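You operate a simulated robot arm through the tools that you are given. There is no shell and no other tool. Be economical: measure what you need, move in short steps, check, and stop when the job is done.

You are at the controls of a simulated robot arm. One attempt, no reset.

## Task
Plate panel 5 in the test tank at the current on the card.
Fine: clip it on before the run, unclip it with the mains off, then stand it back in its gap.

The check looks at the end state, three seconds after you hand in, the way a careful person would. Anything else that was tipped, shoved, dropped, spilled or broken makes it a failure.

## Robot
A 7-joint arm with a two-finger parallel gripper, fixed in place. Base frame: the origin is at the foot of the arm, x ahead of it, y to its left, z up; the work surface is at about z = 888. Units: mm, rad, N and s.
With the tool pointing down near the work surface it reaches from about 300 to 700 mm from the base axis. Its first joint turns from -1.152 to 1.152 rad. Payload 1.57 kg.
The TCP is the grasp point between the finger pads, 30 mm short of the fingertips. In the tool frame z runs along the fingers and y along their closing line. Largest opening 110 mm; finger width 24, thickness 12; the body of the gripper, 48 by 112 mm, starts 78 mm behind the TCP.
Orientation is told as [roll, pitch, yaw] about the base's x, y, z axes, in that order, counted from this pose: with the fingers straight down and closing along the base's y, the tool's x points along the base's -x, its y along +y and its z along -z.

## Interface
- The arm moves only by the tool send_rows. Its argument "plan" is a list that holds one entry, the list of rows, each a list of 7 numbers: the turn, a rotation vector about the base's x, y, z in rad, then the shift along the base's x, y, z in mm, then the gripper command, from -1 (shut) to 1 (fully open), values between in proportion. In form: [[[wx, wy, wz, dx, dy, dz, gripper], ...]]. A call has 1 to 8 rows; each row shifts and turns the commanded pose from where the row before left it. Each row takes 0.2 s and may step no farther than 50 mm and 0.15 rad from the row before; otherwise, or with a gripper value out of range, the whole call is refused. Where a pose cannot be reached the arm comes as near as it can. A force on the tool above 90 N (or 10 N above the force at the start of the call, whichever is more), or a blocked arm, ends the call early, and 0.2 s more pass. The fingers move at their own pace (about 108 mm/s each) and stop on an object; they squeeze with about 36 N. The grip force told is the motor's: it shows also when the fingers shut on nothing. Time passes only in rows, and 0.2 s behind the last, so rows that do not move let the fingers close. The reply holds the time, the measured pose of the TCP, the force on the tool along the base axes, the opening and the grip force, in the units named above and with some noise.
- Cameras (640 x 400 px; columns grow to the right, rows downward): "scene" is fixed at [159.3, -387.9, 1401.8]; the picture's right is [0.82, -0.58, 0.00], its down [-0.34, -0.49, -0.80] and it looks along [0.46, 0.66, -0.60] (base axes); focal length 266 px, centre (320, 200). "wrist" rides on the gripper at [-36, 0, -80] in the tool frame; the picture's right is [0.00, -1.00, 0.00], its down [0.97, 0.00, -0.24] and it looks along [0.24, 0.00, 0.97] (tool axes); focal length 218 px, centre (320, 200). There is no depth. A picture from a camera that has moved, and an enlarged one, comes with that camera's place and axes in the base frame and with its lens.
- snapshot(camera): a new picture of that camera. It takes no simulated time.
- enlarge(camera, box): a new picture of the part [left, top, right, bottom] of that camera's present view, enlarged. It takes no simulated time.
- sign_off(): hands the job in; it is judged then, once.

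Go step by step. Nothing tells you positions but the pictures and the camera data: compare them with the known pose of the tool, close in by small moves and look again before you grip or let go. The budget is 120 turns and 68 pictures, counting those below and the enlarged ones. Unless the task says otherwise, let go and move clear before handing in, and close with one line.

The tools are called after "Emit:" by a JSON object that holds its "op" and its "data". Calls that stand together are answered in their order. send_rows: Moves the arm, as the interface text tells. Its arguments: {"type":"object","properties":{"plan":{"type":"array","items":{"type":"array","items":{"type":"array","items":{"type":"number"}}}}},"required":["plan"]} The other tools are called the same way: snapshot (camera) takes a picture; enlarge (camera, box) takes an enlarged picture of a part of a camera's view; sign_off () hands the job in.

At the start:

```text
time: 0.0
tool_pos: [334.6, -94.2, 1252.2]
ee_rot: [0.0, 0.002, 0.001]
wrist_force: [-0.1, -0.5, 1.1]
finger_gap: 110.1
gripper_force: 0.1
```

scene: 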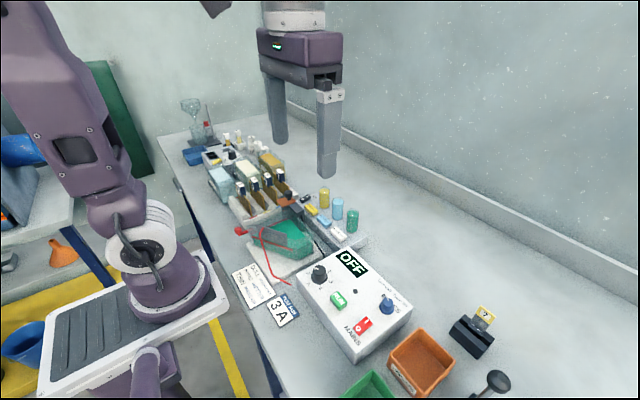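
wrist: 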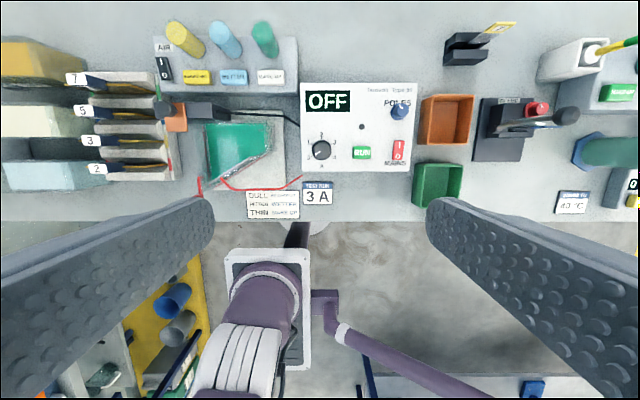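

I see a power supply (OFF), a green tank, a rack with panels 7, 5, 3, 2, and a card "3 A". I'll look closer before moving.

Emit:
{"op": "enlarge", "data": {"camera": "wrist", "box": [60, 60, 300, 220]}}

Emit:
{"op": "enlarge", "data": {"camera": "wrist", "box": [240, 70, 420, 220]}}

Emit:
{"op": "enlarge", "data": {"camera": "scene", "box": [180, 140, 380, 265]}}

Emit:
{"op": "enlarge", "data": {"camera": "scene", "box": [225, 220, 425, 345]}}

```text
2.50 times, centred on (180, 140) of wrist
camera zoom: at [372.8, -94.2, 1331.9], right [0.0, -1.0, 0.0], down [-0.97, 0.0, 0.24], along [-0.24, 0.0, -0.97], focal length 546 px, centre (670, 350)
```

zoom: 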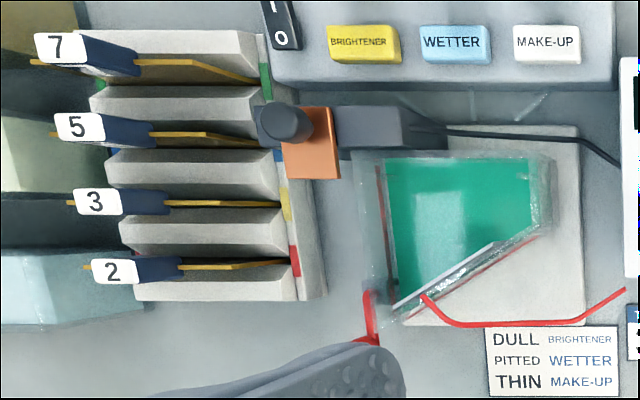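

```text
2.67 times, centred on (330, 145) of wrist
camera zoom: at [372.8, -94.2, 1331.9], right [0.0, -1.0, 0.0], down [-0.97, 0.0, 0.24], along [-0.24, 0.0, -0.97], focal length 582 px, centre (293, 347)
```

zoom: 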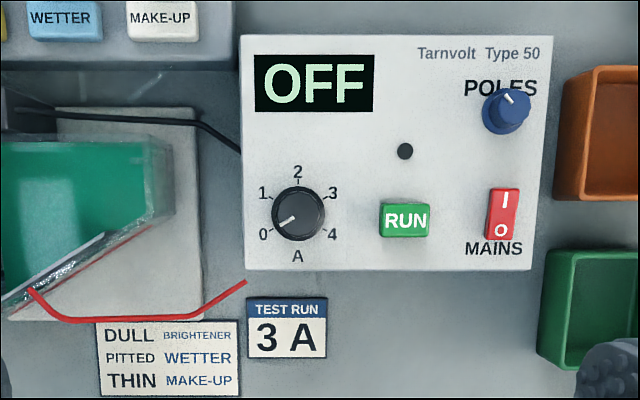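

```text
3.20 times, centred on (280, 202) of scene
camera zoom: at [159.3, -387.9, 1401.8], right [0.82, -0.58, 0.0], down [-0.34, -0.49, -0.8], along [0.46, 0.66, -0.6], focal length 850 px, centre (448, 192)
```

zoom: 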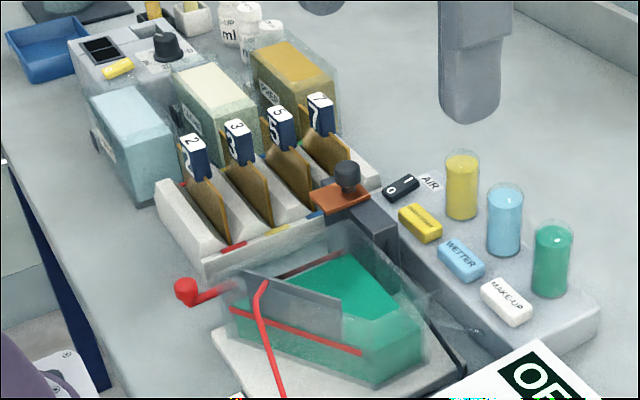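

```text
3.20 times, centred on (325, 282) of scene
camera zoom: at [159.3, -387.9, 1401.8], right [0.82, -0.58, 0.0], down [-0.34, -0.49, -0.8], along [0.46, 0.66, -0.6], focal length 850 px, centre (304, -64)
```

zoom: 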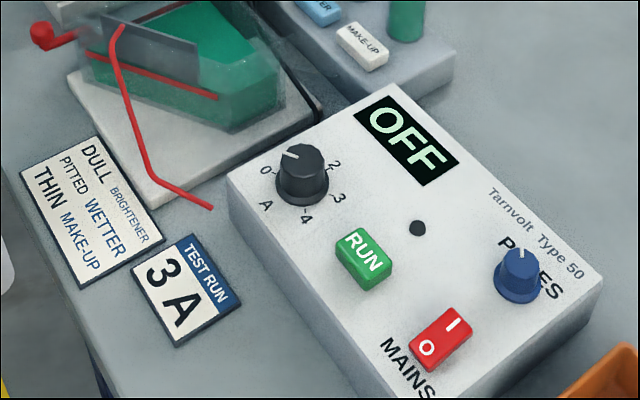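

The layout is a Hull-type cell with a black-knobbed copper clip, a red-lead plate, and a rack with panel 5. I'll move over the tank for a closer look.

Emit:
{"op": "send_rows", "data": {"plan": [[[0, 0, 0, 0, 45, -10, 1], [0, 0, 0, 0, 45, -10, 1], [0, 0, 0, 0, 45, -10, 1], [0, 0, 0, 0, 45, -10, 1], [0, 0, 0, 0, 20, -10, 1]]]}}

Emit:
{"op": "snapshot", "data": {"camera": "wrist"}}

Emit:
{"op": "enlarge", "data": {"camera": "wrist", "box": [200, 60, 480, 235]}}

```text
time: 1.2
tool_pos: [334.3, 105.9, 1200.1]
ee_rot: [-0.001, 0.0, 0.0]
wrist_force: [-0.1, -0.1, -0.9]
finger_gap: 109.7
gripper_force: 0.0
```

```text
61 pictures are left
camera wrist: at [372.6, 106.6, 1281.9], right [0.0, -1.0, 0.0], down [-0.97, 0.0, 0.24], along [-0.24, 0.0, -0.97], focal length 218 px, centre (320, 200)
```

wrist: 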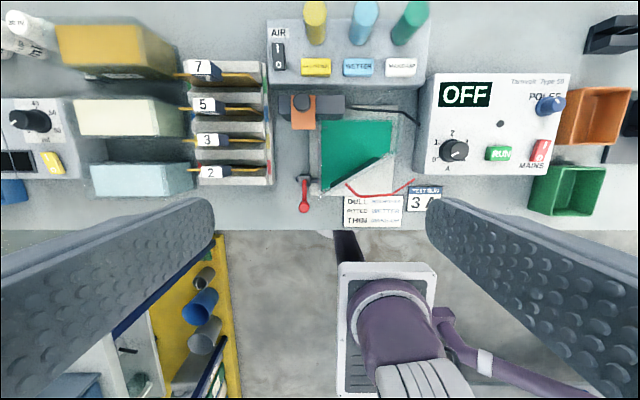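

```text
2.29 times, centred on (340, 148) of wrist
camera zoom: at [372.6, 106.6, 1281.9], right [0.0, -1.0, 0.0], down [-0.97, 0.0, 0.24], along [-0.24, 0.0, -0.97], focal length 499 px, centre (274, 320)
```

zoom: 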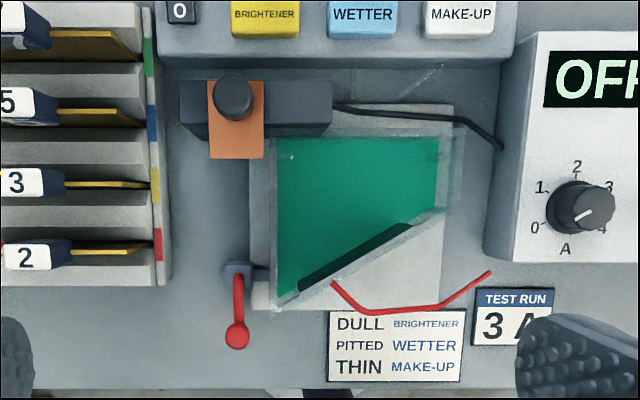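

The tank's straight end is at +y, by the copper clip, and the anode plate with the red lead sits on the slant. I'll go lower for details of the clip.

Emit:
{"op": "send_rows", "data": {"plan": [[[0, 0, 0, -10, 0, -40, 1], [0, 0, 0, -10, 0, -40, 1], [0, 0, 0, 0, 0, -20, 1]]]}}

Emit:
{"op": "enlarge", "data": {"camera": "wrist", "box": [200, 40, 480, 215]}}

Emit:
{"op": "enlarge", "data": {"camera": "scene", "box": [225, 180, 325, 243]}}

Emit:
{"op": "enlarge", "data": {"camera": "wrist", "box": [40, 0, 280, 150]}}

```text
time: 2.0
tool_pos: [315.0, 105.1, 1100.3]
ee_rot: [0.002, 0.0, 0.001]
wrist_force: [0.5, 0.1, 0.1]
finger_gap: 109.9
gripper_force: 0.0
```

```text
2.29 times, centred on (340, 128) of wrist
camera zoom: at [352.8, 106.8, 1181.7], right [0.0, -1.0, 0.0], down [-0.97, 0.0, 0.24], along [-0.24, 0.0, -0.97], focal length 499 px, centre (274, 366)
```

zoom: 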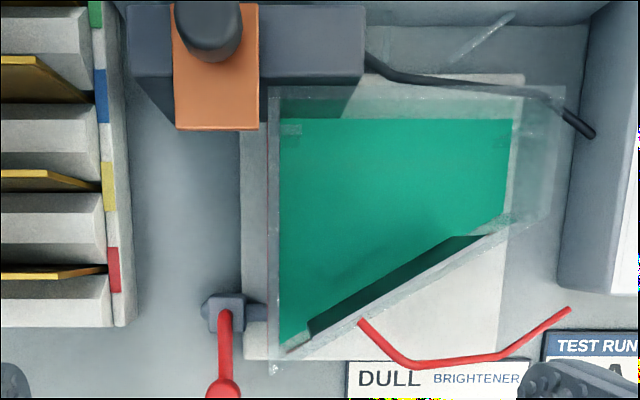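

```text
6.35 times, centred on (275, 212) of scene
camera zoom: at [159.3, -387.9, 1401.8], right [0.82, -0.58, 0.0], down [-0.34, -0.49, -0.8], along [0.46, 0.66, -0.6], focal length 1688 px, centre (606, 127)
```

zoom: 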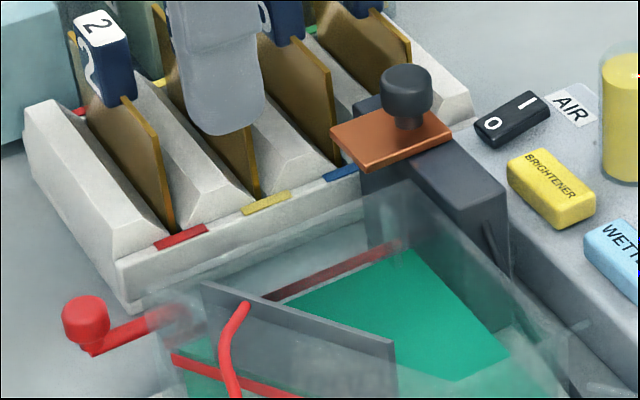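

```text
2.67 times, centred on (160, 75) of wrist
camera zoom: at [352.8, 106.8, 1181.7], right [0.0, -1.0, 0.0], down [-0.97, 0.0, 0.24], along [-0.24, 0.0, -0.97], focal length 582 px, centre (747, 533)
```

zoom: 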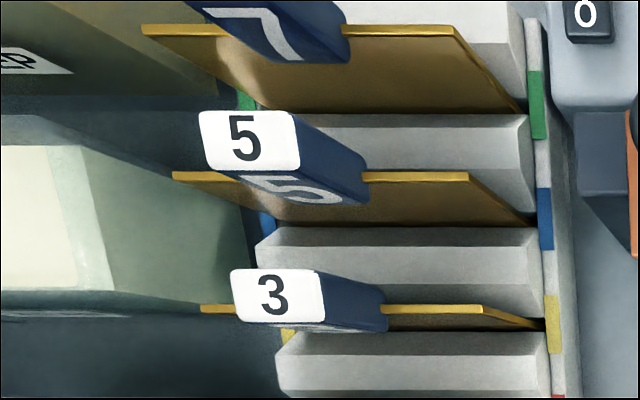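

The copper contact looks like a slider on its black body that pushes toward -y over the tank's straight wall, and tab 5 is at about (418, 249, 993). I'll rise, turn the gripper -90° and hover over panel 5.

Emit:
{"op": "send_rows", "data": {"plan": [[[0, 0, -0.145, 13, 18, 10, 1], [0, 0, -0.145, 13, 18, 10, 1], [0, 0, -0.145, 13, 18, 10, 1], [0, 0, -0.145, 13, 18, 5, 1], [0, 0, -0.145, 13, 18, 5, 1], [0, 0, -0.145, 13, 18, 5, 1], [0, 0, -0.145, 13, 18, 5, 1], [0, 0, -0.145, 12, 18, 0, 1]]]}}

Emit:
{"op": "send_rows", "data": {"plan": [[[0, 0, -0.145, 0, 0, 0, 0], [0, 0, -0.145, 0, 0, 0, 0], [0, 0, -0.121, 0, 0, 0, 0]]]}}

Emit:
{"op": "snapshot", "data": {"camera": "wrist"}}

```text
time: 3.8
tool_pos: [419.9, 250.6, 1152.2]
ee_rot: [-0.001, -0.001, -1.163]
wrist_force: [-0.4, -0.4, -0.3]
finger_gap: 109.7
gripper_force: 0.0
```

```text
time: 4.6
tool_pos: [417.2, 249.9, 1151.2]
ee_rot: [0.002, 0.0, -1.572]
wrist_force: [0.2, 0.6, -0.1]
finger_gap: 55.2
gripper_force: 0.0
```

```text
56 pictures are left
camera wrist: at [419.6, 213.9, 1231.8], right [-1.0, 0.0, 0.0], down [0.0, 0.97, 0.24], along [0.0, 0.24, -0.97], focal length 218 px, centre (320, 200)
```

wrist: 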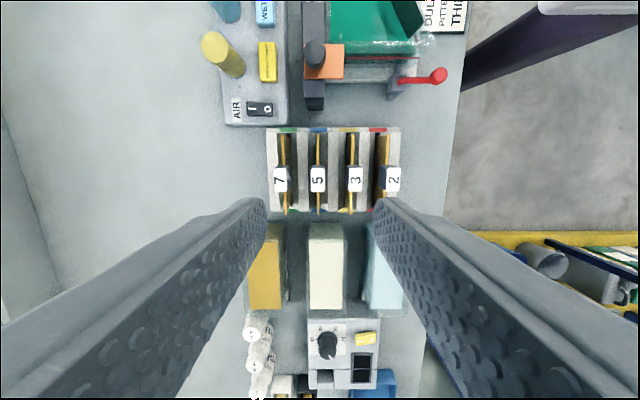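

Emit:
{"op": "enlarge", "data": {"camera": "wrist", "box": [240, 110, 432, 230]}}

Emit:
{"op": "enlarge", "data": {"camera": "wrist", "box": [280, 0, 472, 120]}}

```text
3.33 times, centred on (336, 170) of wrist
camera zoom: at [419.6, 213.9, 1231.8], right [-1.0, 0.0, 0.0], down [0.0, 0.97, 0.24], along [0.0, 0.24, -0.97], focal length 728 px, centre (267, 300)
```

zoom: 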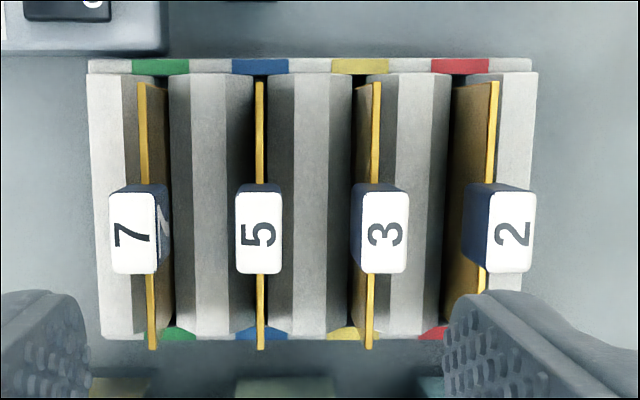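

```text
3.33 times, centred on (376, 60) of wrist
camera zoom: at [419.6, 213.9, 1231.8], right [-1.0, 0.0, 0.0], down [0.0, 0.97, 0.24], along [0.0, 0.24, -0.97], focal length 728 px, centre (133, 667)
```

zoom: 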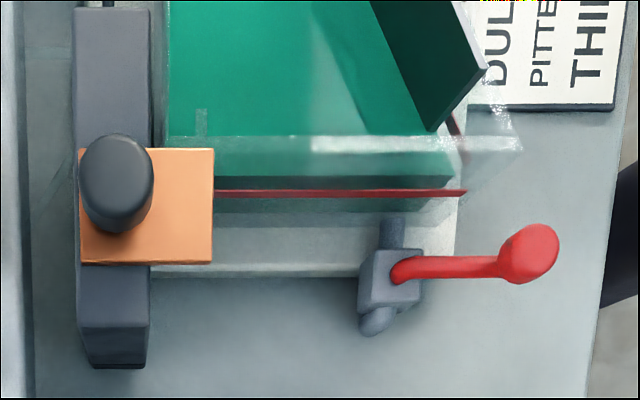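

Panel 5's tab centre is at about (422.5, 250, 993), 16 mm thick, with neighbours about 42 mm away. I'll set the opening to about 30 mm, then descend onto the tab.

Emit:
{"op": "send_rows", "data": {"plan": [[[0, 0, 0, 2.5, 0, -20, -0.45], [0, 0, 0, 0, 0, -40, -0.45], [0, 0, 0, 0, 0, -40, -0.45], [0, 0, 0, 0, 0, -20, -0.45]]]}}

Emit:
{"op": "snapshot", "data": {"camera": "wrist"}}

Emit:
{"op": "enlarge", "data": {"camera": "scene", "box": [200, 130, 328, 210]}}

```text
time: 5.6
tool_pos: [420.8, 250.9, 1032.0]
ee_rot: [0.0, -0.001, -1.571]
wrist_force: [1.0, -0.1, 0.6]
finger_gap: 30.0
gripper_force: 0.0
```

```text
53 pictures are left
camera wrist: at [422.5, 213.9, 1111.6], right [-1.0, 0.0, 0.0], down [0.0, 0.97, 0.24], along [0.0, 0.24, -0.97], focal length 218 px, centre (320, 200)
```

wrist: 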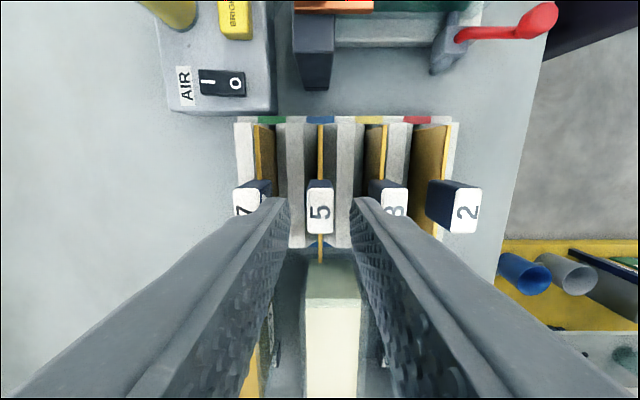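

```text
5.00 times, centred on (264, 170) of scene
camera zoom: at [159.3, -387.9, 1401.8], right [0.82, -0.58, 0.0], down [-0.34, -0.49, -0.8], along [0.46, 0.66, -0.6], focal length 1329 px, centre (600, 350)
```

zoom: 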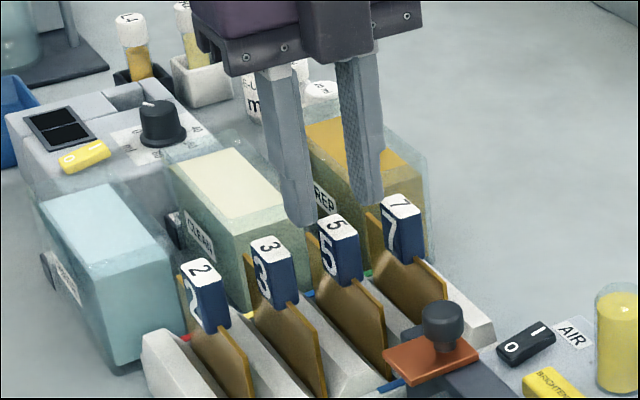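

The tab is centred between the fingers. I'll descend and grip.

Emit:
{"op": "send_rows", "data": {"plan": [[[0, 0, 0, 0, 0, -25, -0.45], [0, 0, 0, 0, 0, -23, -0.45], [0, 0, 0, 0, 0, 0, -1], [0, 0, 0, 0, 0, 0, -1], [0, 0, 0, 0, 0, 0, -1]]]}}

Emit:
{"op": "enlarge", "data": {"camera": "scene", "box": [200, 130, 328, 210]}}

```text
time: 6.8
tool_pos: [420.7, 249.5, 983.3]
ee_rot: [0.003, 0.0, -1.569]
wrist_force: [2.0, -1.1, 10.2]
finger_gap: 15.5
gripper_force: 30.9
```

```text
5.00 times, centred on (264, 170) of scene
camera zoom: at [159.2, -388.0, 1401.7], right [0.82, -0.58, 0.0], down [-0.34, -0.49, -0.8], along [0.46, 0.66, -0.6], focal length 1329 px, centre (600, 350)
```

zoom: 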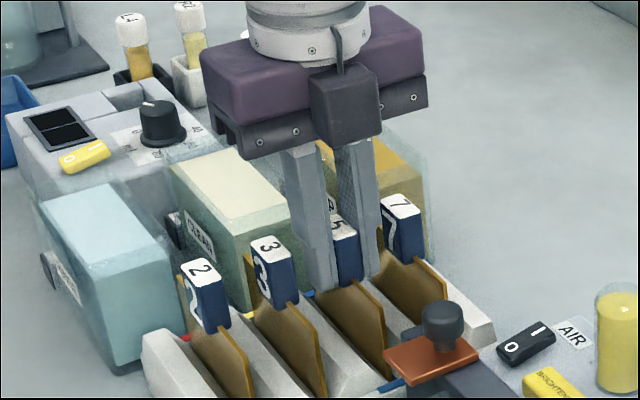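

Gripped at 15.5 mm. Lifting straight up.

Emit:
{"op": "send_rows", "data": {"plan": [[[0, 0, 0, 0, 0, 20, -1], [0, 0, 0, 0, 0, 25, -1], [0, 0, 0, 0, 0, 30, -1], [0, 0, 0, 0, 0, 30, -1], [0, 0, 0, 0, 0, 30, -1], [0, 0, 0, 0, 0, 0, -1]]]}}

Emit:
{"op": "snapshot", "data": {"camera": "scene"}}

Emit:
{"op": "snapshot", "data": {"camera": "wrist"}}

```text
time: 8.2
tool_pos: [420.6, 248.8, 1118.6]
ee_rot: [0.0, 0.0, -1.572]
wrist_force: [0.0, 0.4, -0.9]
finger_gap: 15.5
gripper_force: 31.0
```

```text
50 pictures are left
```

scene: 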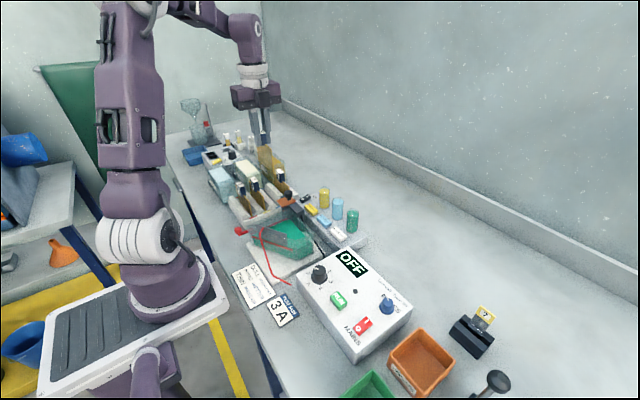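

```text
49 pictures are left
camera wrist: at [422.3, 213.6, 1198.8], right [-1.0, 0.0, 0.0], down [0.0, 0.97, 0.24], along [0.0, 0.24, -0.97], focal length 218 px, centre (320, 200)
```

wrist: 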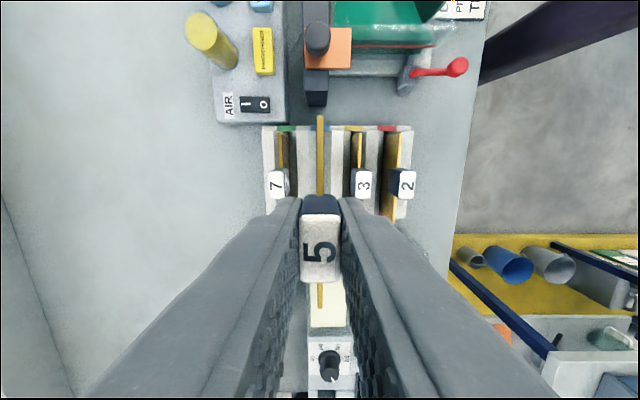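

Panel 5 is held cleanly. I'll look closer at the tank's straight wall for guides before turning.

Emit:
{"op": "enlarge", "data": {"camera": "wrist", "box": [300, 0, 428, 80]}}

Emit:
{"op": "enlarge", "data": {"camera": "scene", "box": [225, 205, 325, 268]}}

```text
5.00 times, centred on (364, 40) of wrist
camera zoom: at [422.3, 213.6, 1198.8], right [-1.0, 0.0, 0.0], down [0.0, 0.97, 0.24], along [0.0, 0.24, -0.97], focal length 1091 px, centre (100, 1000)
```

zoom: 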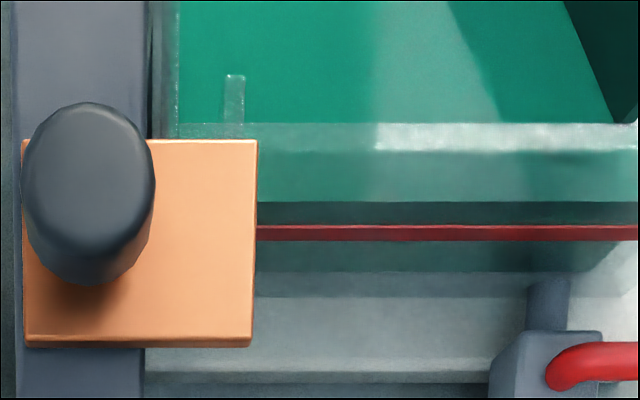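

```text
6.35 times, centred on (275, 236) of scene
camera zoom: at [159.3, -387.9, 1401.8], right [0.82, -0.58, 0.0], down [-0.34, -0.49, -0.8], along [0.46, 0.66, -0.6], focal length 1688 px, centre (606, -32)
```

zoom: 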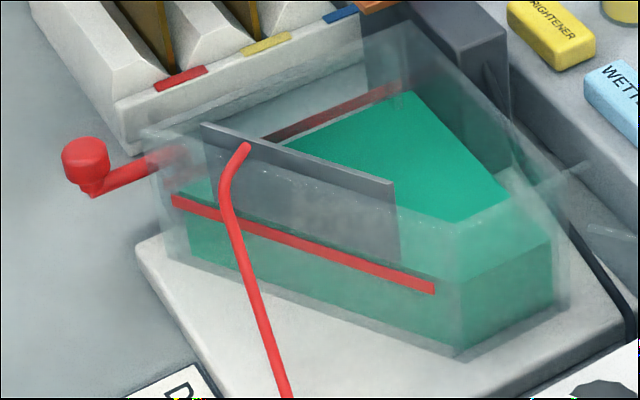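

There are small fin-like pieces inside the tank. I'll shift over with the panel held high so the wrist camera looks straight down on that wall.

Emit:
{"op": "send_rows", "data": {"plan": [[[0, 0, 0, -25, -40, 10, -1], [0, 0, 0, -25, -40, 0, -1], [0, 0, 0, -10, -30, 0, -1]]]}}

Emit:
{"op": "enlarge", "data": {"camera": "wrist", "box": [240, 20, 432, 140]}}

Emit:
{"op": "enlarge", "data": {"camera": "wrist", "box": [245, 90, 341, 150]}}

```text
time: 9.0
tool_pos: [361.7, 137.5, 1127.7]
ee_rot: [-0.001, 0.0, -1.571]
wrist_force: [0.1, -0.3, -1.3]
finger_gap: 15.4
gripper_force: 31.3
```

```text
3.33 times, centred on (336, 80) of wrist
camera zoom: at [362.7, 102.9, 1208.8], right [-1.0, 0.0, 0.0], down [0.0, 0.97, 0.24], along [0.0, 0.24, -0.97], focal length 728 px, centre (267, 600)
```

zoom: 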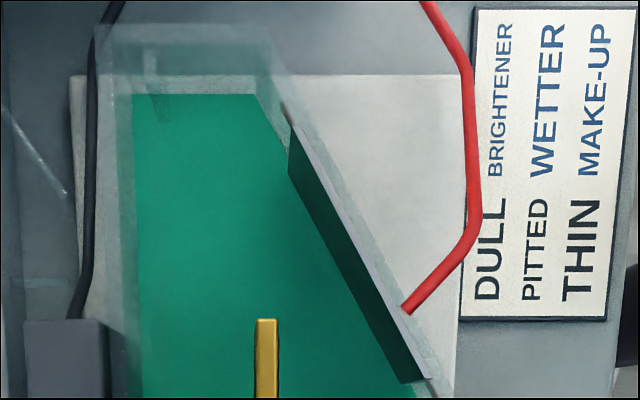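

```text
6.67 times, centred on (293, 120) of wrist
camera zoom: at [362.7, 102.9, 1208.8], right [-1.0, 0.0, 0.0], down [0.0, 0.97, 0.24], along [0.0, 0.24, -0.97], focal length 1455 px, centre (500, 733)
```

zoom: 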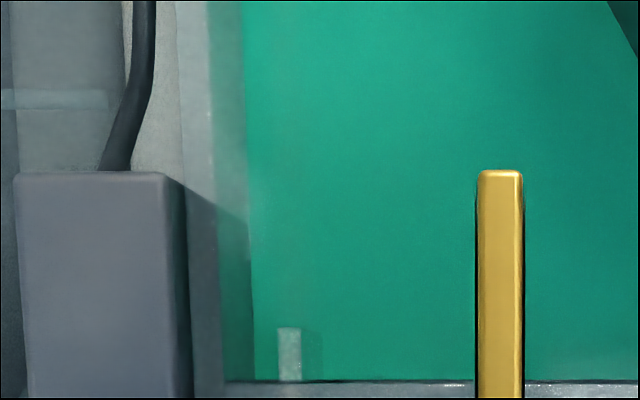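

The fins on both end walls form a slot right along the tank's far wall (x≈400–406), so the panel goes in along y as it is held, under the copper slider. I'll hover over that slot.

Emit:
{"op": "send_rows", "data": {"plan": [[[0, 0, 0, 0, -40, 0, -1], [0, 0, 0, 20, -40, 0, -1], [0, 0, 0, 20, -1, 0, -1], [0, 0, 0, 0, 0, 0, -1]]]}}

Emit:
{"op": "enlarge", "data": {"camera": "wrist", "box": [256, 60, 384, 140]}}

Emit:
{"op": "snapshot", "data": {"camera": "wrist"}}

```text
time: 10.0
tool_pos: [400.3, 58.8, 1127.3]
ee_rot: [-0.001, 0.002, -1.571]
wrist_force: [-0.4, 0.7, -1.4]
finger_gap: 15.6
gripper_force: 31.6
```

```text
5.00 times, centred on (320, 100) of wrist
camera zoom: at [403.4, 23.5, 1207.9], right [-1.0, 0.0, 0.0], down [0.0, 0.97, 0.24], along [0.0, 0.24, -0.97], focal length 1091 px, centre (320, 700)
```

zoom: 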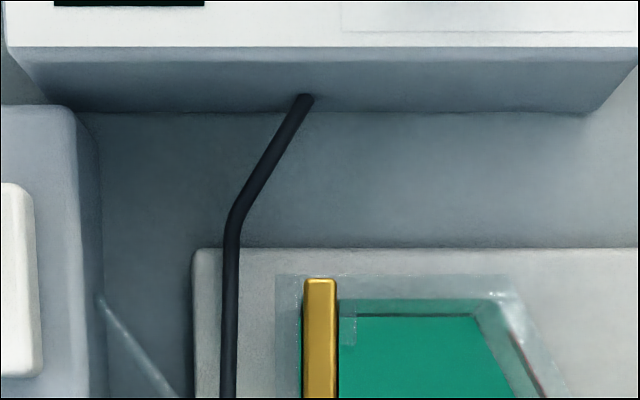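

```text
43 pictures are left
camera wrist: at [403.4, 23.5, 1207.9], right [-1.0, 0.0, 0.0], down [0.0, 0.97, 0.24], along [0.0, 0.24, -0.97], focal length 218 px, centre (320, 200)
```

wrist: 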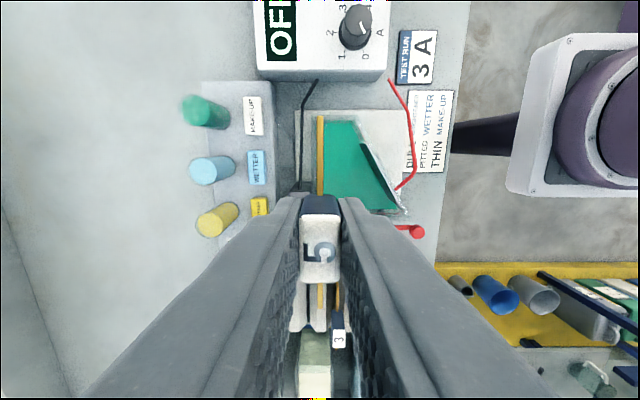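

Slot: x≈400–407, y≈-3 to 104. The panel is aligned at x≈403.5, so I'll shift y to about 51 and lower to just above the rim.

Emit:
{"op": "send_rows", "data": {"plan": [[[0, 0, 0, 0, -8, -20, -1], [0, 0, 0, 0, 0, -25, -1], [0, 0, 0, 0, 0, -17, -1], [0, 0, 0, 0, 0, 0, -1]]]}}

Emit:
{"op": "enlarge", "data": {"camera": "wrist", "box": [256, 80, 384, 160]}}

Emit:
{"op": "enlarge", "data": {"camera": "scene", "box": [225, 180, 353, 260]}}

```text
time: 11.0
tool_pos: [400.4, 49.3, 1066.6]
ee_rot: [0.001, 0.001, -1.57]
wrist_force: [-0.3, -0.4, -0.5]
finger_gap: 15.3
gripper_force: 31.4
```

```text
5.00 times, centred on (320, 120) of wrist
camera zoom: at [402.6, 14.7, 1146.8], right [-1.0, 0.0, 0.0], down [0.0, 0.97, 0.24], along [0.0, 0.24, -0.97], focal length 1091 px, centre (320, 600)
```

zoom: 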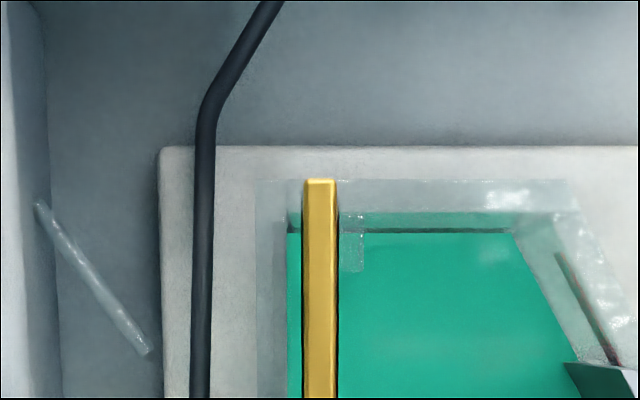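

```text
5.00 times, centred on (289, 220) of scene
camera zoom: at [159.3, -387.9, 1401.8], right [0.82, -0.58, 0.0], down [-0.34, -0.49, -0.8], along [0.46, 0.66, -0.6], focal length 1329 px, centre (475, 100)
```

zoom: 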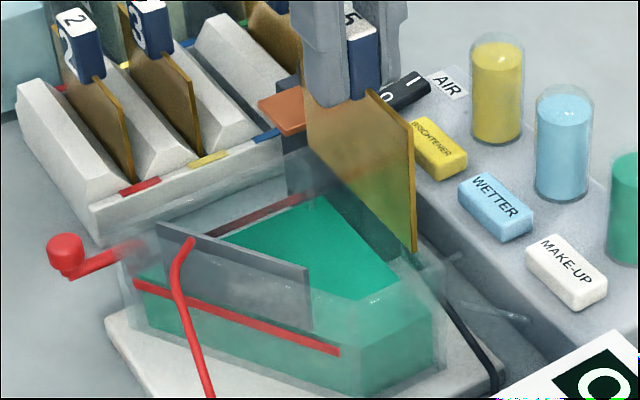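

The alignment is good. I'll nudge +1 mm in x and lower the panel into the slot, watching force.

Emit:
{"op": "send_rows", "data": {"plan": [[[0, 0, 0, 1, 0, -5, -1], [0, 0, 0, 0, 0, -15, -1], [0, 0, 0, 0, 0, -15, -1], [0, 0, 0, 0, 0, -15, -1], [0, 0, 0, 0, 0, -12, -1], [0, 0, 0, 0, 0, 0, -1]]]}}

Emit:
{"op": "enlarge", "data": {"camera": "wrist", "box": [256, 60, 384, 140]}}

Emit:
{"op": "enlarge", "data": {"camera": "scene", "box": [225, 180, 353, 260]}}

```text
time: 12.4
tool_pos: [402.3, 51.2, 1004.3]
ee_rot: [0.0, -0.001, -1.571]
wrist_force: [0.0, 0.8, -1.1]
finger_gap: 15.7
gripper_force: 30.7
```

```text
5.00 times, centred on (320, 100) of wrist
camera zoom: at [403.5, 15.1, 1084.9], right [-1.0, 0.0, 0.0], down [0.0, 0.97, 0.24], along [0.0, 0.24, -0.97], focal length 1091 px, centre (320, 700)
```

zoom: 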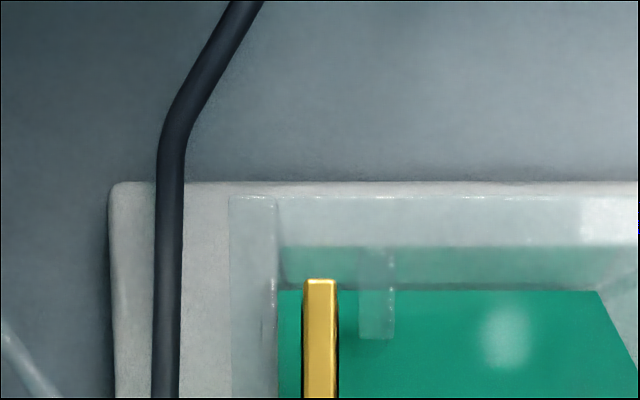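

```text
5.00 times, centred on (289, 220) of scene
camera zoom: at [159.3, -387.9, 1401.8], right [0.82, -0.58, 0.0], down [-0.34, -0.49, -0.8], along [0.46, 0.66, -0.6], focal length 1329 px, centre (475, 100)
```

zoom: 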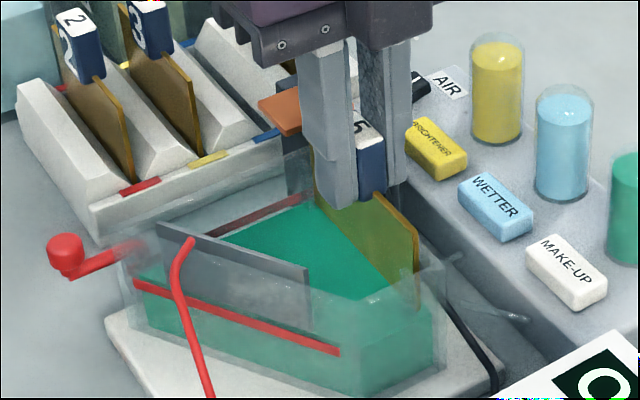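

The panel is behind the fin without contact. Continuing down in small steps.

Emit:
{"op": "send_rows", "data": {"plan": [[[0, 0, 0, 0, 0, -6, -1], [0, 0, 0, 0, 0, -5, -1], [0, 0, 0, 0, 0, -3, -1], [0, 0, 0, 0, 0, 0, -1]]]}}

Emit:
{"op": "send_rows", "data": {"plan": [[[0, 0, 0, 0, 0, -2, -1], [0, 0, 0, 0, 0, 0, -1]]]}}

```text
time: 13.2
tool_pos: [402.3, 49.8, 993.8]
ee_rot: [0.004, 0.005, -1.57]
wrist_force: [-14.5, -0.8, 31.0]
finger_gap: 15.4
gripper_force: 31.2
stopped in row 4: the force on the tool passed its limit (the readings are from after the stop); the commanded pose is now the measured one
```

```text
time: 13.7
tool_pos: [401.3, 50.7, 993.8]
ee_rot: [0.004, 0.004, -1.57]
wrist_force: [-14.2, -0.3, 31.5]
finger_gap: 15.0
gripper_force: 30.8
stopped in row 2: the force on the tool passed its limit (the readings are from after the stop); the commanded pose is now the measured one
```

It made contact at z≈993.8 with some sideways force. I'll check whether it's seated.

Emit:
{"op": "enlarge", "data": {"camera": "wrist", "box": [256, 60, 384, 140]}}

Emit:
{"op": "enlarge", "data": {"camera": "scene", "box": [265, 190, 345, 240]}}

```text
5.00 times, centred on (320, 100) of wrist
camera zoom: at [403.1, 14.5, 1074.3], right [-1.0, 0.0, -0.01], down [0.0, 0.97, 0.24], along [0.01, 0.24, -0.97], focal length 1091 px, centre (320, 700)
```

zoom: 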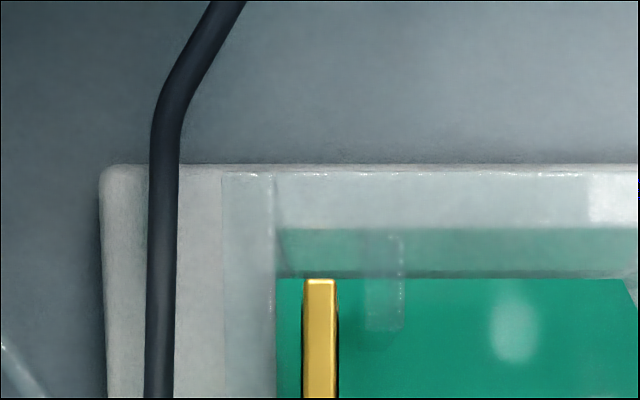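

```text
8.00 times, centred on (305, 215) of scene
camera zoom: at [158.5, -387.9, 1401.8], right [0.82, -0.58, 0.0], down [-0.34, -0.49, -0.8], along [0.46, 0.66, -0.6], focal length 2126 px, centre (440, 80)
```

zoom: 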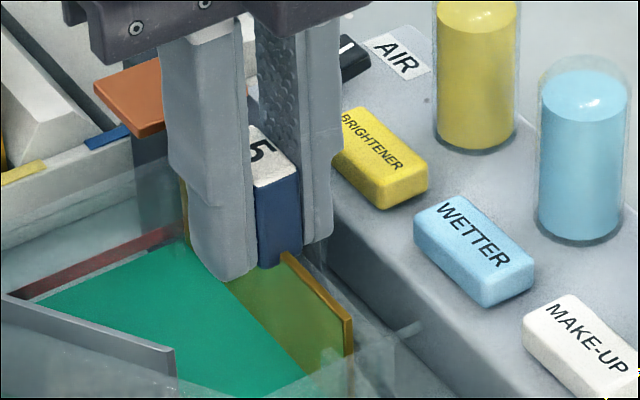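

The fingertips (z≈964) are probably resting on the tank rim rather than the panel on the floor. I'll back off 2 mm and release; the slot guides the remaining few mm.

Emit:
{"op": "send_rows", "data": {"plan": [[[0, 0, 0, 0, 0, 2, -1], [0, 0, 0, 0.5, 0, 0, -1], [0, 0, 0, 0, 0, 0, -1]]]}}

Emit:
{"op": "send_rows", "data": {"plan": [[[0, 0, 0, 0, 0, 0, -0.62], [0, 0, 0, 0, 0, 0, -0.5], [0, 0, 0, 0, 0, 0, -0.4], [0, 0, 0, 0, 0, 0, -0.4]]]}}

Emit:
{"op": "enlarge", "data": {"camera": "scene", "box": [265, 190, 345, 240]}}

```text
time: 14.5
tool_pos: [404.2, 50.3, 995.7]
ee_rot: [0.006, 0.002, -1.572]
wrist_force: [-0.7, -0.1, -1.2]
finger_gap: 15.6
gripper_force: 31.3
```

```text
time: 15.5
tool_pos: [404.5, 50.5, 993.9]
ee_rot: [0.008, 0.007, -1.571]
wrist_force: [-0.2, -0.4, -0.2]
finger_gap: 32.9
gripper_force: 0.0
```

```text
8.00 times, centred on (305, 215) of scene
camera zoom: at [159.3, -387.9, 1401.8], right [0.82, -0.58, 0.0], down [-0.34, -0.49, -0.8], along [0.46, 0.66, -0.6], focal length 2126 px, centre (440, 80)
```

zoom: 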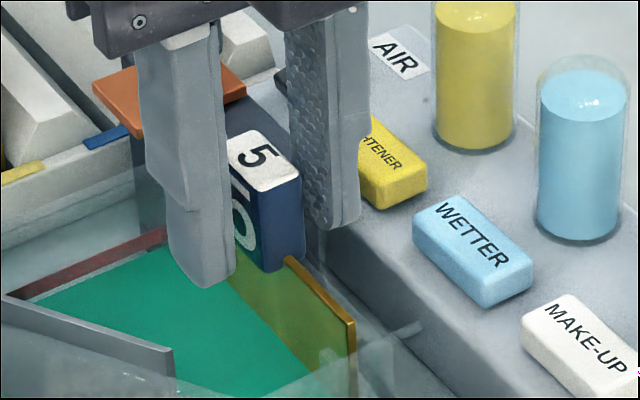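

The panel hardly moved, so it is standing on the floor. I'll retreat upward and inspect.

Emit:
{"op": "send_rows", "data": {"plan": [[[-0.004, -0.004, 0, 0, 0, 10, -0.4], [-0.004, -0.003, 0, -1, 0, 30, -0.4], [0, 0, 0, 0, 0, 40, -0.4], [0, 0, 0, 0, 0, 40, -0.4], [0, 0, 0, 0, 0, 0, -0.4]]]}}

Emit:
{"op": "enlarge", "data": {"camera": "scene", "box": [245, 180, 341, 240]}}

Emit:
{"op": "enlarge", "data": {"camera": "wrist", "box": [240, 100, 400, 200]}}

```text
time: 16.7
tool_pos: [402.8, 49.9, 1116.6]
ee_rot: [0.013, -0.004, -1.571]
wrist_force: [0.5, 0.5, 0.5]
finger_gap: 32.9
gripper_force: 0.0
```

```text
6.67 times, centred on (293, 210) of scene
camera zoom: at [159.3, -387.9, 1401.8], right [0.82, -0.58, 0.0], down [-0.34, -0.49, -0.8], along [0.46, 0.66, -0.6], focal length 1772 px, centre (500, 133)
```

zoom: 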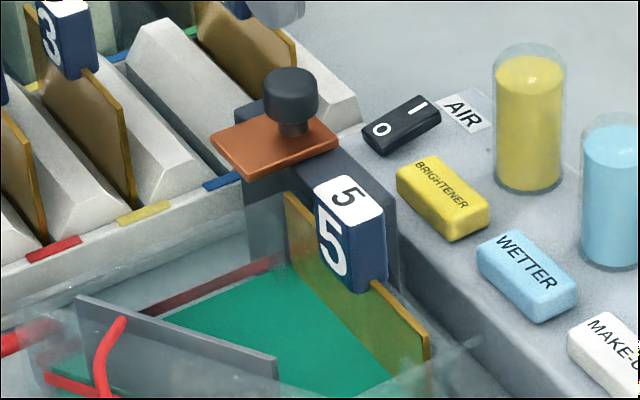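

```text
4.00 times, centred on (320, 150) of wrist
camera zoom: at [403.0, 15.3, 1196.5], right [-1.0, 0.0, -0.01], down [0.0, 0.97, 0.24], along [0.01, 0.24, -0.97], focal length 873 px, centre (320, 400)
```

zoom: 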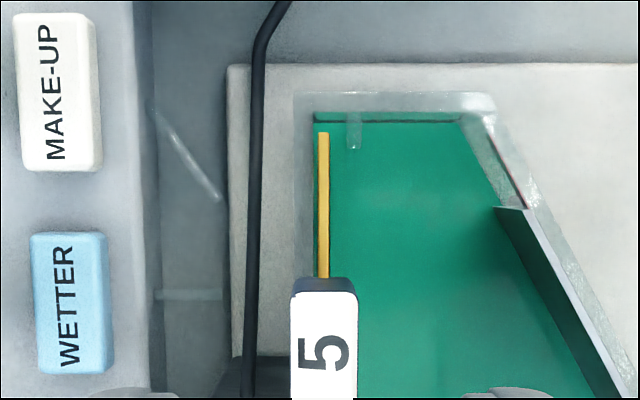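

Panel 5 stands in the tank slot. Next I'll hover over the copper slider's knob, levelling the tool on the way.

Emit:
{"op": "send_rows", "data": {"plan": [[[0.004, 0.013, 0, 10, 40, 0, -0.4], [0, 0, 0, 8, 38, 0, -0.4], [0, 0, 0, 0, 0, 0, -0.4]]]}}

Emit:
{"op": "enlarge", "data": {"camera": "wrist", "box": [240, 120, 400, 220]}}

```text
time: 17.5
tool_pos: [419.7, 129.6, 1115.2]
ee_rot: [0.002, 0.001, -1.57]
wrist_force: [0.4, 0.3, -0.2]
finger_gap: 33.0
gripper_force: 0.1
```

```text
4.00 times, centred on (320, 170) of wrist
camera zoom: at [421.3, 93.2, 1196.1], right [-1.0, 0.0, 0.0], down [0.0, 0.97, 0.24], along [0.0, 0.24, -0.97], focal length 873 px, centre (320, 320)
```

zoom: 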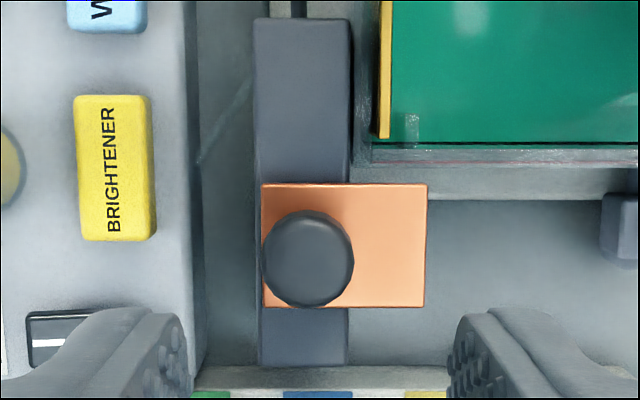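

Knob centre is at about (424, 127), top z≈1000. I'll descend around it carefully.

Emit:
{"op": "send_rows", "data": {"plan": [[[0, 0, 0, 2.5, -2, -40, -0.4], [0, 0, 0, 0, 0, -40, -0.4], [0, 0, 0, 0, 0, -14, -0.4], [0, 0, 0, 0, 0, 0, -0.4]]]}}

Emit:
{"op": "enlarge", "data": {"camera": "scene", "box": [245, 165, 341, 225]}}

Emit:
{"op": "enlarge", "data": {"camera": "wrist", "box": [240, 160, 400, 260]}}

```text
time: 18.5
tool_pos: [422.7, 126.0, 1021.7]
ee_rot: [0.002, 0.001, -1.571]
wrist_force: [-0.4, 0.0, -0.9]
finger_gap: 32.8
gripper_force: 0.1
```

```text
6.67 times, centred on (293, 195) of scene
camera zoom: at [159.3, -387.9, 1401.8], right [0.82, -0.58, 0.0], down [-0.34, -0.49, -0.8], along [0.46, 0.66, -0.6], focal length 1772 px, centre (500, 233)
```

zoom: 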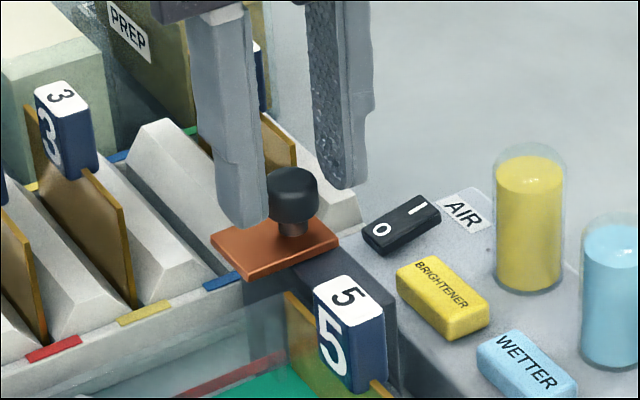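

```text
4.00 times, centred on (320, 210) of wrist
camera zoom: at [424.5, 90.1, 1101.8], right [-1.0, 0.0, 0.0], down [0.0, 0.97, 0.24], along [0.0, 0.24, -0.97], focal length 873 px, centre (320, 160)
```

zoom: 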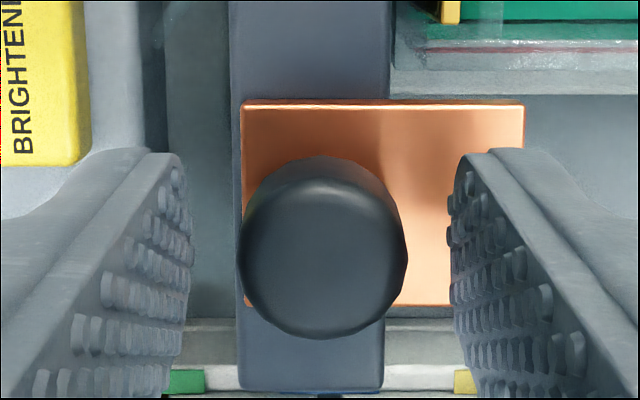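

The fingers straddle the knob with tips above the copper. Down 5 mm and grip.

Emit:
{"op": "send_rows", "data": {"plan": [[[0, 0, 0, 0, 0, -5, -0.4], [0, 0, 0, 0, 0, 0, -0.6], [0, 0, 0, 0, 0, 0, -1], [0, 0, 0, 0, 0, 0, -1]]]}}

Emit:
{"op": "send_rows", "data": {"plan": [[[0, 0, 0, 0, -4, 0, -1], [0, 0, 0, 0, -4, 0, -1], [0, 0, 0, 0, 0, 0, -1]]]}}

Emit:
{"op": "enlarge", "data": {"camera": "scene", "box": [245, 165, 341, 225]}}

```text
time: 19.5
tool_pos: [423.2, 126.3, 1016.3]
ee_rot: [0.001, 0.0, -1.571]
wrist_force: [-1.9, 0.3, 1.1]
finger_gap: 20.4
gripper_force: 33.9
```

```text
time: 20.3
tool_pos: [422.3, 118.0, 1016.4]
ee_rot: [0.0, -0.001, -1.572]
wrist_force: [-3.8, -0.1, 0.2]
finger_gap: 20.6
gripper_force: 33.7
```

```text
6.67 times, centred on (293, 195) of scene
camera zoom: at [159.1, -387.9, 1401.8], right [0.82, -0.58, 0.0], down [-0.34, -0.49, -0.8], along [0.46, 0.66, -0.6], focal length 1772 px, centre (500, 233)
```

zoom: 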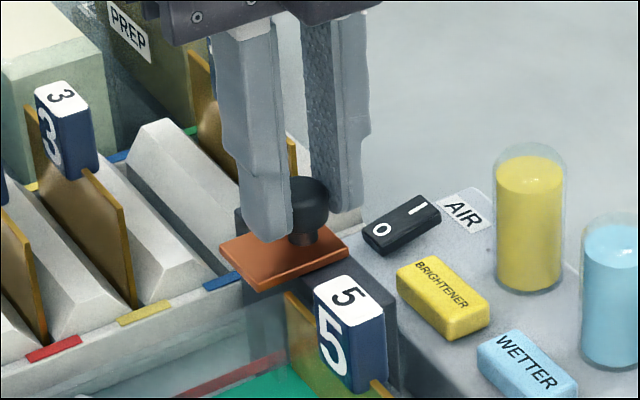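

It slides freely along -y. Continuing over the panel's edge.

Emit:
{"op": "send_rows", "data": {"plan": [[[0, 0, 0, 0, -4, 0, -1], [0, 0, 0, 0, -4, 0, -1], [0, 0, 0, 0, -4, 0, -1], [0, 0, 0, 0, -4, 0, -1], [0, 0, 0, 0, -3, 0, -1], [0, 0, 0, 0, 0, 0, -1]]]}}

Emit:
{"op": "enlarge", "data": {"camera": "scene", "box": [245, 165, 341, 225]}}

Emit:
{"op": "enlarge", "data": {"camera": "wrist", "box": [240, 120, 400, 220]}}

```text
time: 21.7
tool_pos: [423.4, 100.0, 1016.7]
ee_rot: [0.002, 0.0, -1.571]
wrist_force: [-6.0, -0.8, 5.2]
finger_gap: 20.5
gripper_force: 33.6
```

```text
6.67 times, centred on (293, 195) of scene
camera zoom: at [159.0, -387.9, 1401.8], right [0.82, -0.58, 0.0], down [-0.34, -0.49, -0.8], along [0.46, 0.66, -0.6], focal length 1772 px, centre (500, 233)
```

zoom: 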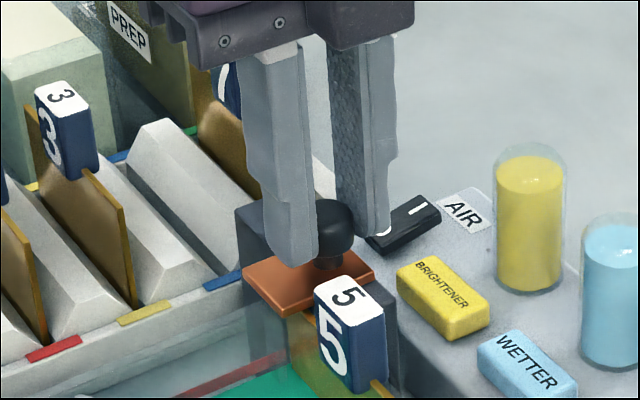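

```text
4.00 times, centred on (320, 170) of wrist
camera zoom: at [424.3, 63.7, 1097.0], right [-1.0, 0.0, 0.0], down [0.0, 0.97, 0.24], along [0.0, 0.24, -0.97], focal length 873 px, centre (320, 320)
```

zoom: 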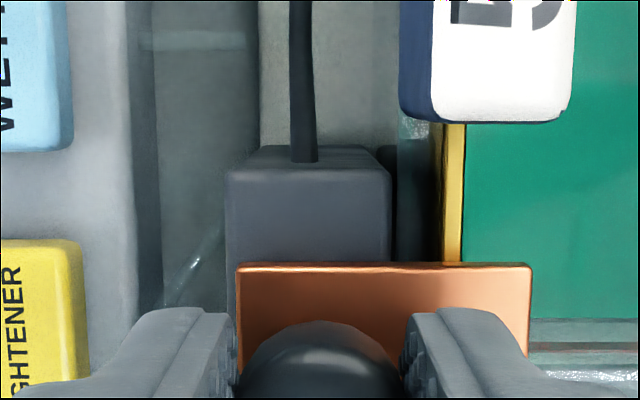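

The contact overlaps the panel's end already. A few mm more, feeling for an end stop.

Emit:
{"op": "send_rows", "data": {"plan": [[[0, 0, 0, 0, -3, 0, -1], [0, 0, 0, 0, -3, 0, -1], [0, 0, 0, 0, -2, 0, -1], [0, 0, 0, 0, 0, 0, -1]]]}}

```text
time: 22.7
tool_pos: [423.7, 90.8, 1015.1]
ee_rot: [0.001, 0.001, -1.569]
wrist_force: [-8.9, 6.0, 23.6]
finger_gap: 20.6
gripper_force: 34.0
```

Force is building, so this is likely the contact bearing on the panel. I'll release the knob and inspect.

Emit:
{"op": "send_rows", "data": {"plan": [[[0, 0, 0, 0, 0, 0, -0.5], [0, 0, 0, 0, 0, 0, -0.35], [0, 0, 0, 0, 0, 30, -0.35], [0, 0, 0, 0, 0, 40, -0.35], [0, 0, 0, 0, 0, 40, -0.35], [0, 0, 0, 0, 30, 0, -0.35]]]}}

Emit:
{"op": "enlarge", "data": {"camera": "scene", "box": [245, 165, 341, 225]}}

Emit:
{"op": "enlarge", "data": {"camera": "wrist", "box": [240, 100, 400, 200]}}

```text
time: 24.1
tool_pos: [422.8, 121.3, 1126.3]
ee_rot: [-0.001, -0.001, -1.572]
wrist_force: [-0.1, 0.5, 0.4]
finger_gap: 35.6
gripper_force: 0.1
```

```text
6.67 times, centred on (293, 195) of scene
camera zoom: at [159.2, -387.9, 1401.8], right [0.82, -0.58, 0.0], down [-0.34, -0.49, -0.8], along [0.46, 0.66, -0.6], focal length 1772 px, centre (500, 233)
```

zoom: 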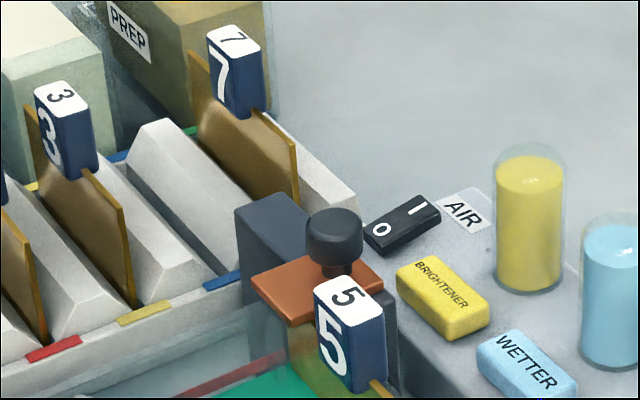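

```text
4.00 times, centred on (320, 150) of wrist
camera zoom: at [424.1, 85.4, 1207.5], right [-1.0, 0.0, 0.0], down [0.0, 0.97, 0.24], along [0.0, 0.24, -0.97], focal length 873 px, centre (320, 400)
```

zoom: 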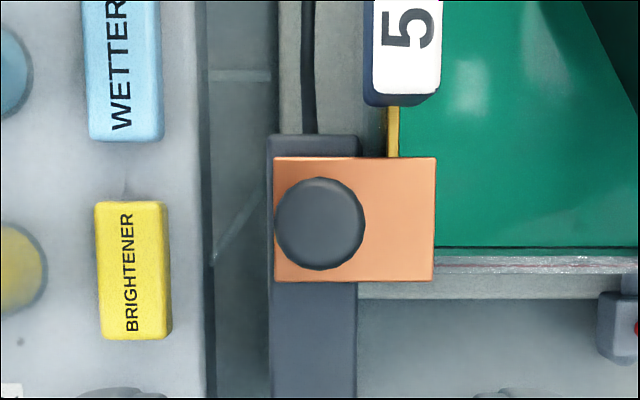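

The copper now sits over panel 5's edge between tab and end: clipped. Next, the power supply: I'll move over it at yaw 0 to read the dials.

Emit:
{"op": "send_rows", "data": {"plan": [[[0, 0, 0.145, -10, -35, 5, 0], [0, 0, 0.145, -10, -35, 5, 0], [0, 0, 0.145, -10, -35, 5, 0], [0, 0, 0.145, -10, -35, 5, 0], [0, 0, 0.145, -10, -35, 0, 0], [0, 0, 0.145, -10, -35, 0, 0], [0, 0, 0.145, -10, -35, 0, 0], [0, 0, 0.145, -10, -25, 0, 0]]]}}

Emit:
{"op": "send_rows", "data": {"plan": [[[0, 0, 0.145, 0, 0, 0, 0], [0, 0, 0.145, 0, 0, 0, 0], [0, 0, 0.121, 0, 0, 0, 0], [0, 0, 0, 0, 0, 0, 0]]]}}

Emit:
{"op": "enlarge", "data": {"camera": "wrist", "box": [192, 50, 448, 210]}}

```text
time: 25.9
tool_pos: [343.5, -148.8, 1146.0]
ee_rot: [0.002, 0.002, -0.41]
wrist_force: [-0.2, 0.6, 0.7]
finger_gap: 55.0
gripper_force: 0.1
```

```text
time: 26.9
tool_pos: [343.3, -148.3, 1147.0]
ee_rot: [0.002, 0.0, 0.003]
wrist_force: [-0.1, 0.1, 0.0]
finger_gap: 54.9
gripper_force: 0.1
```

```text
2.50 times, centred on (320, 130) of wrist
camera zoom: at [380.6, -148.0, 1227.1], right [0.0, -1.0, 0.0], down [-0.97, 0.0, 0.24], along [-0.24, 0.0, -0.97], focal length 546 px, centre (320, 375)
```

zoom: 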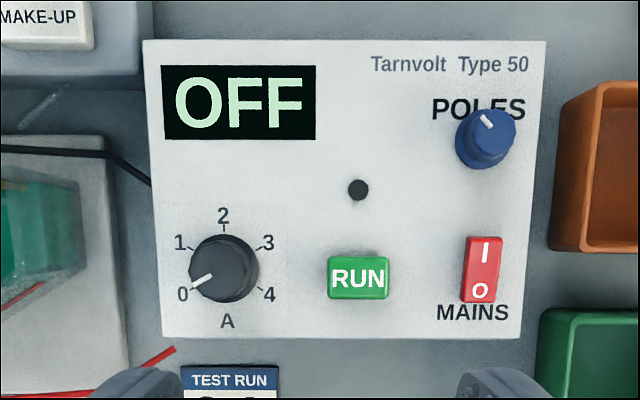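

The dial needs a clockwise turn from 0 to 3 (180° at 60° per amp). I'll check the POLES knob more closely.

Emit:
{"op": "enlarge", "data": {"camera": "wrist", "box": [352, 75, 416, 115]}}

Emit:
{"op": "enlarge", "data": {"camera": "scene", "box": [360, 280, 424, 320]}}

Emit:
{"op": "enlarge", "data": {"camera": "wrist", "box": [252, 128, 316, 188]}}

```text
10.00 times, centred on (384, 95) of wrist
camera zoom: at [380.6, -148.0, 1227.1], right [0.0, -1.0, 0.0], down [-0.97, 0.0, 0.24], along [-0.24, 0.0, -0.97], focal length 2183 px, centre (-320, 1250)
```

zoom: 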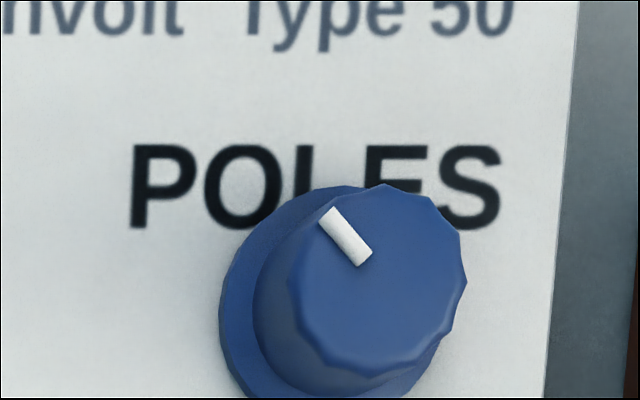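

```text
10.00 times, centred on (392, 300) of scene
camera zoom: at [159.3, -387.9, 1401.8], right [0.82, -0.58, 0.0], down [-0.34, -0.49, -0.8], along [0.46, 0.66, -0.6], focal length 2658 px, centre (-400, -800)
```

zoom: 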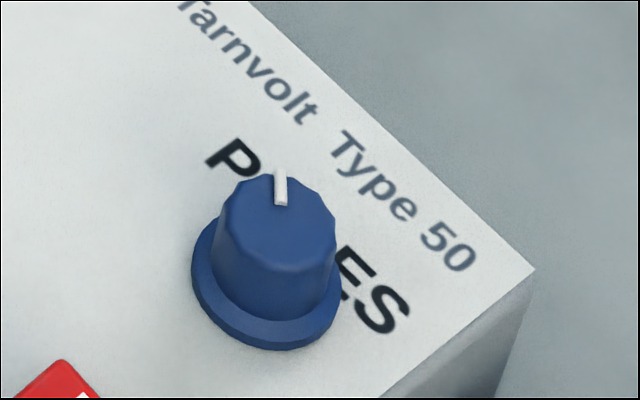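

```text
6.67 times, centred on (284, 158) of wrist
camera zoom: at [380.6, -148.0, 1227.1], right [0.0, -1.0, 0.0], down [-0.97, 0.0, 0.24], along [-0.24, 0.0, -0.97], focal length 1455 px, centre (560, 480)
```

zoom: 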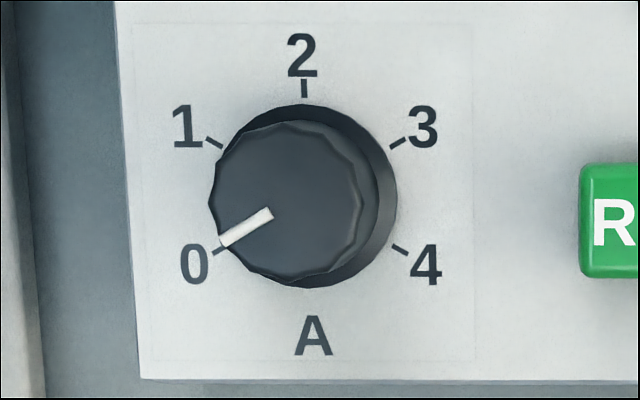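

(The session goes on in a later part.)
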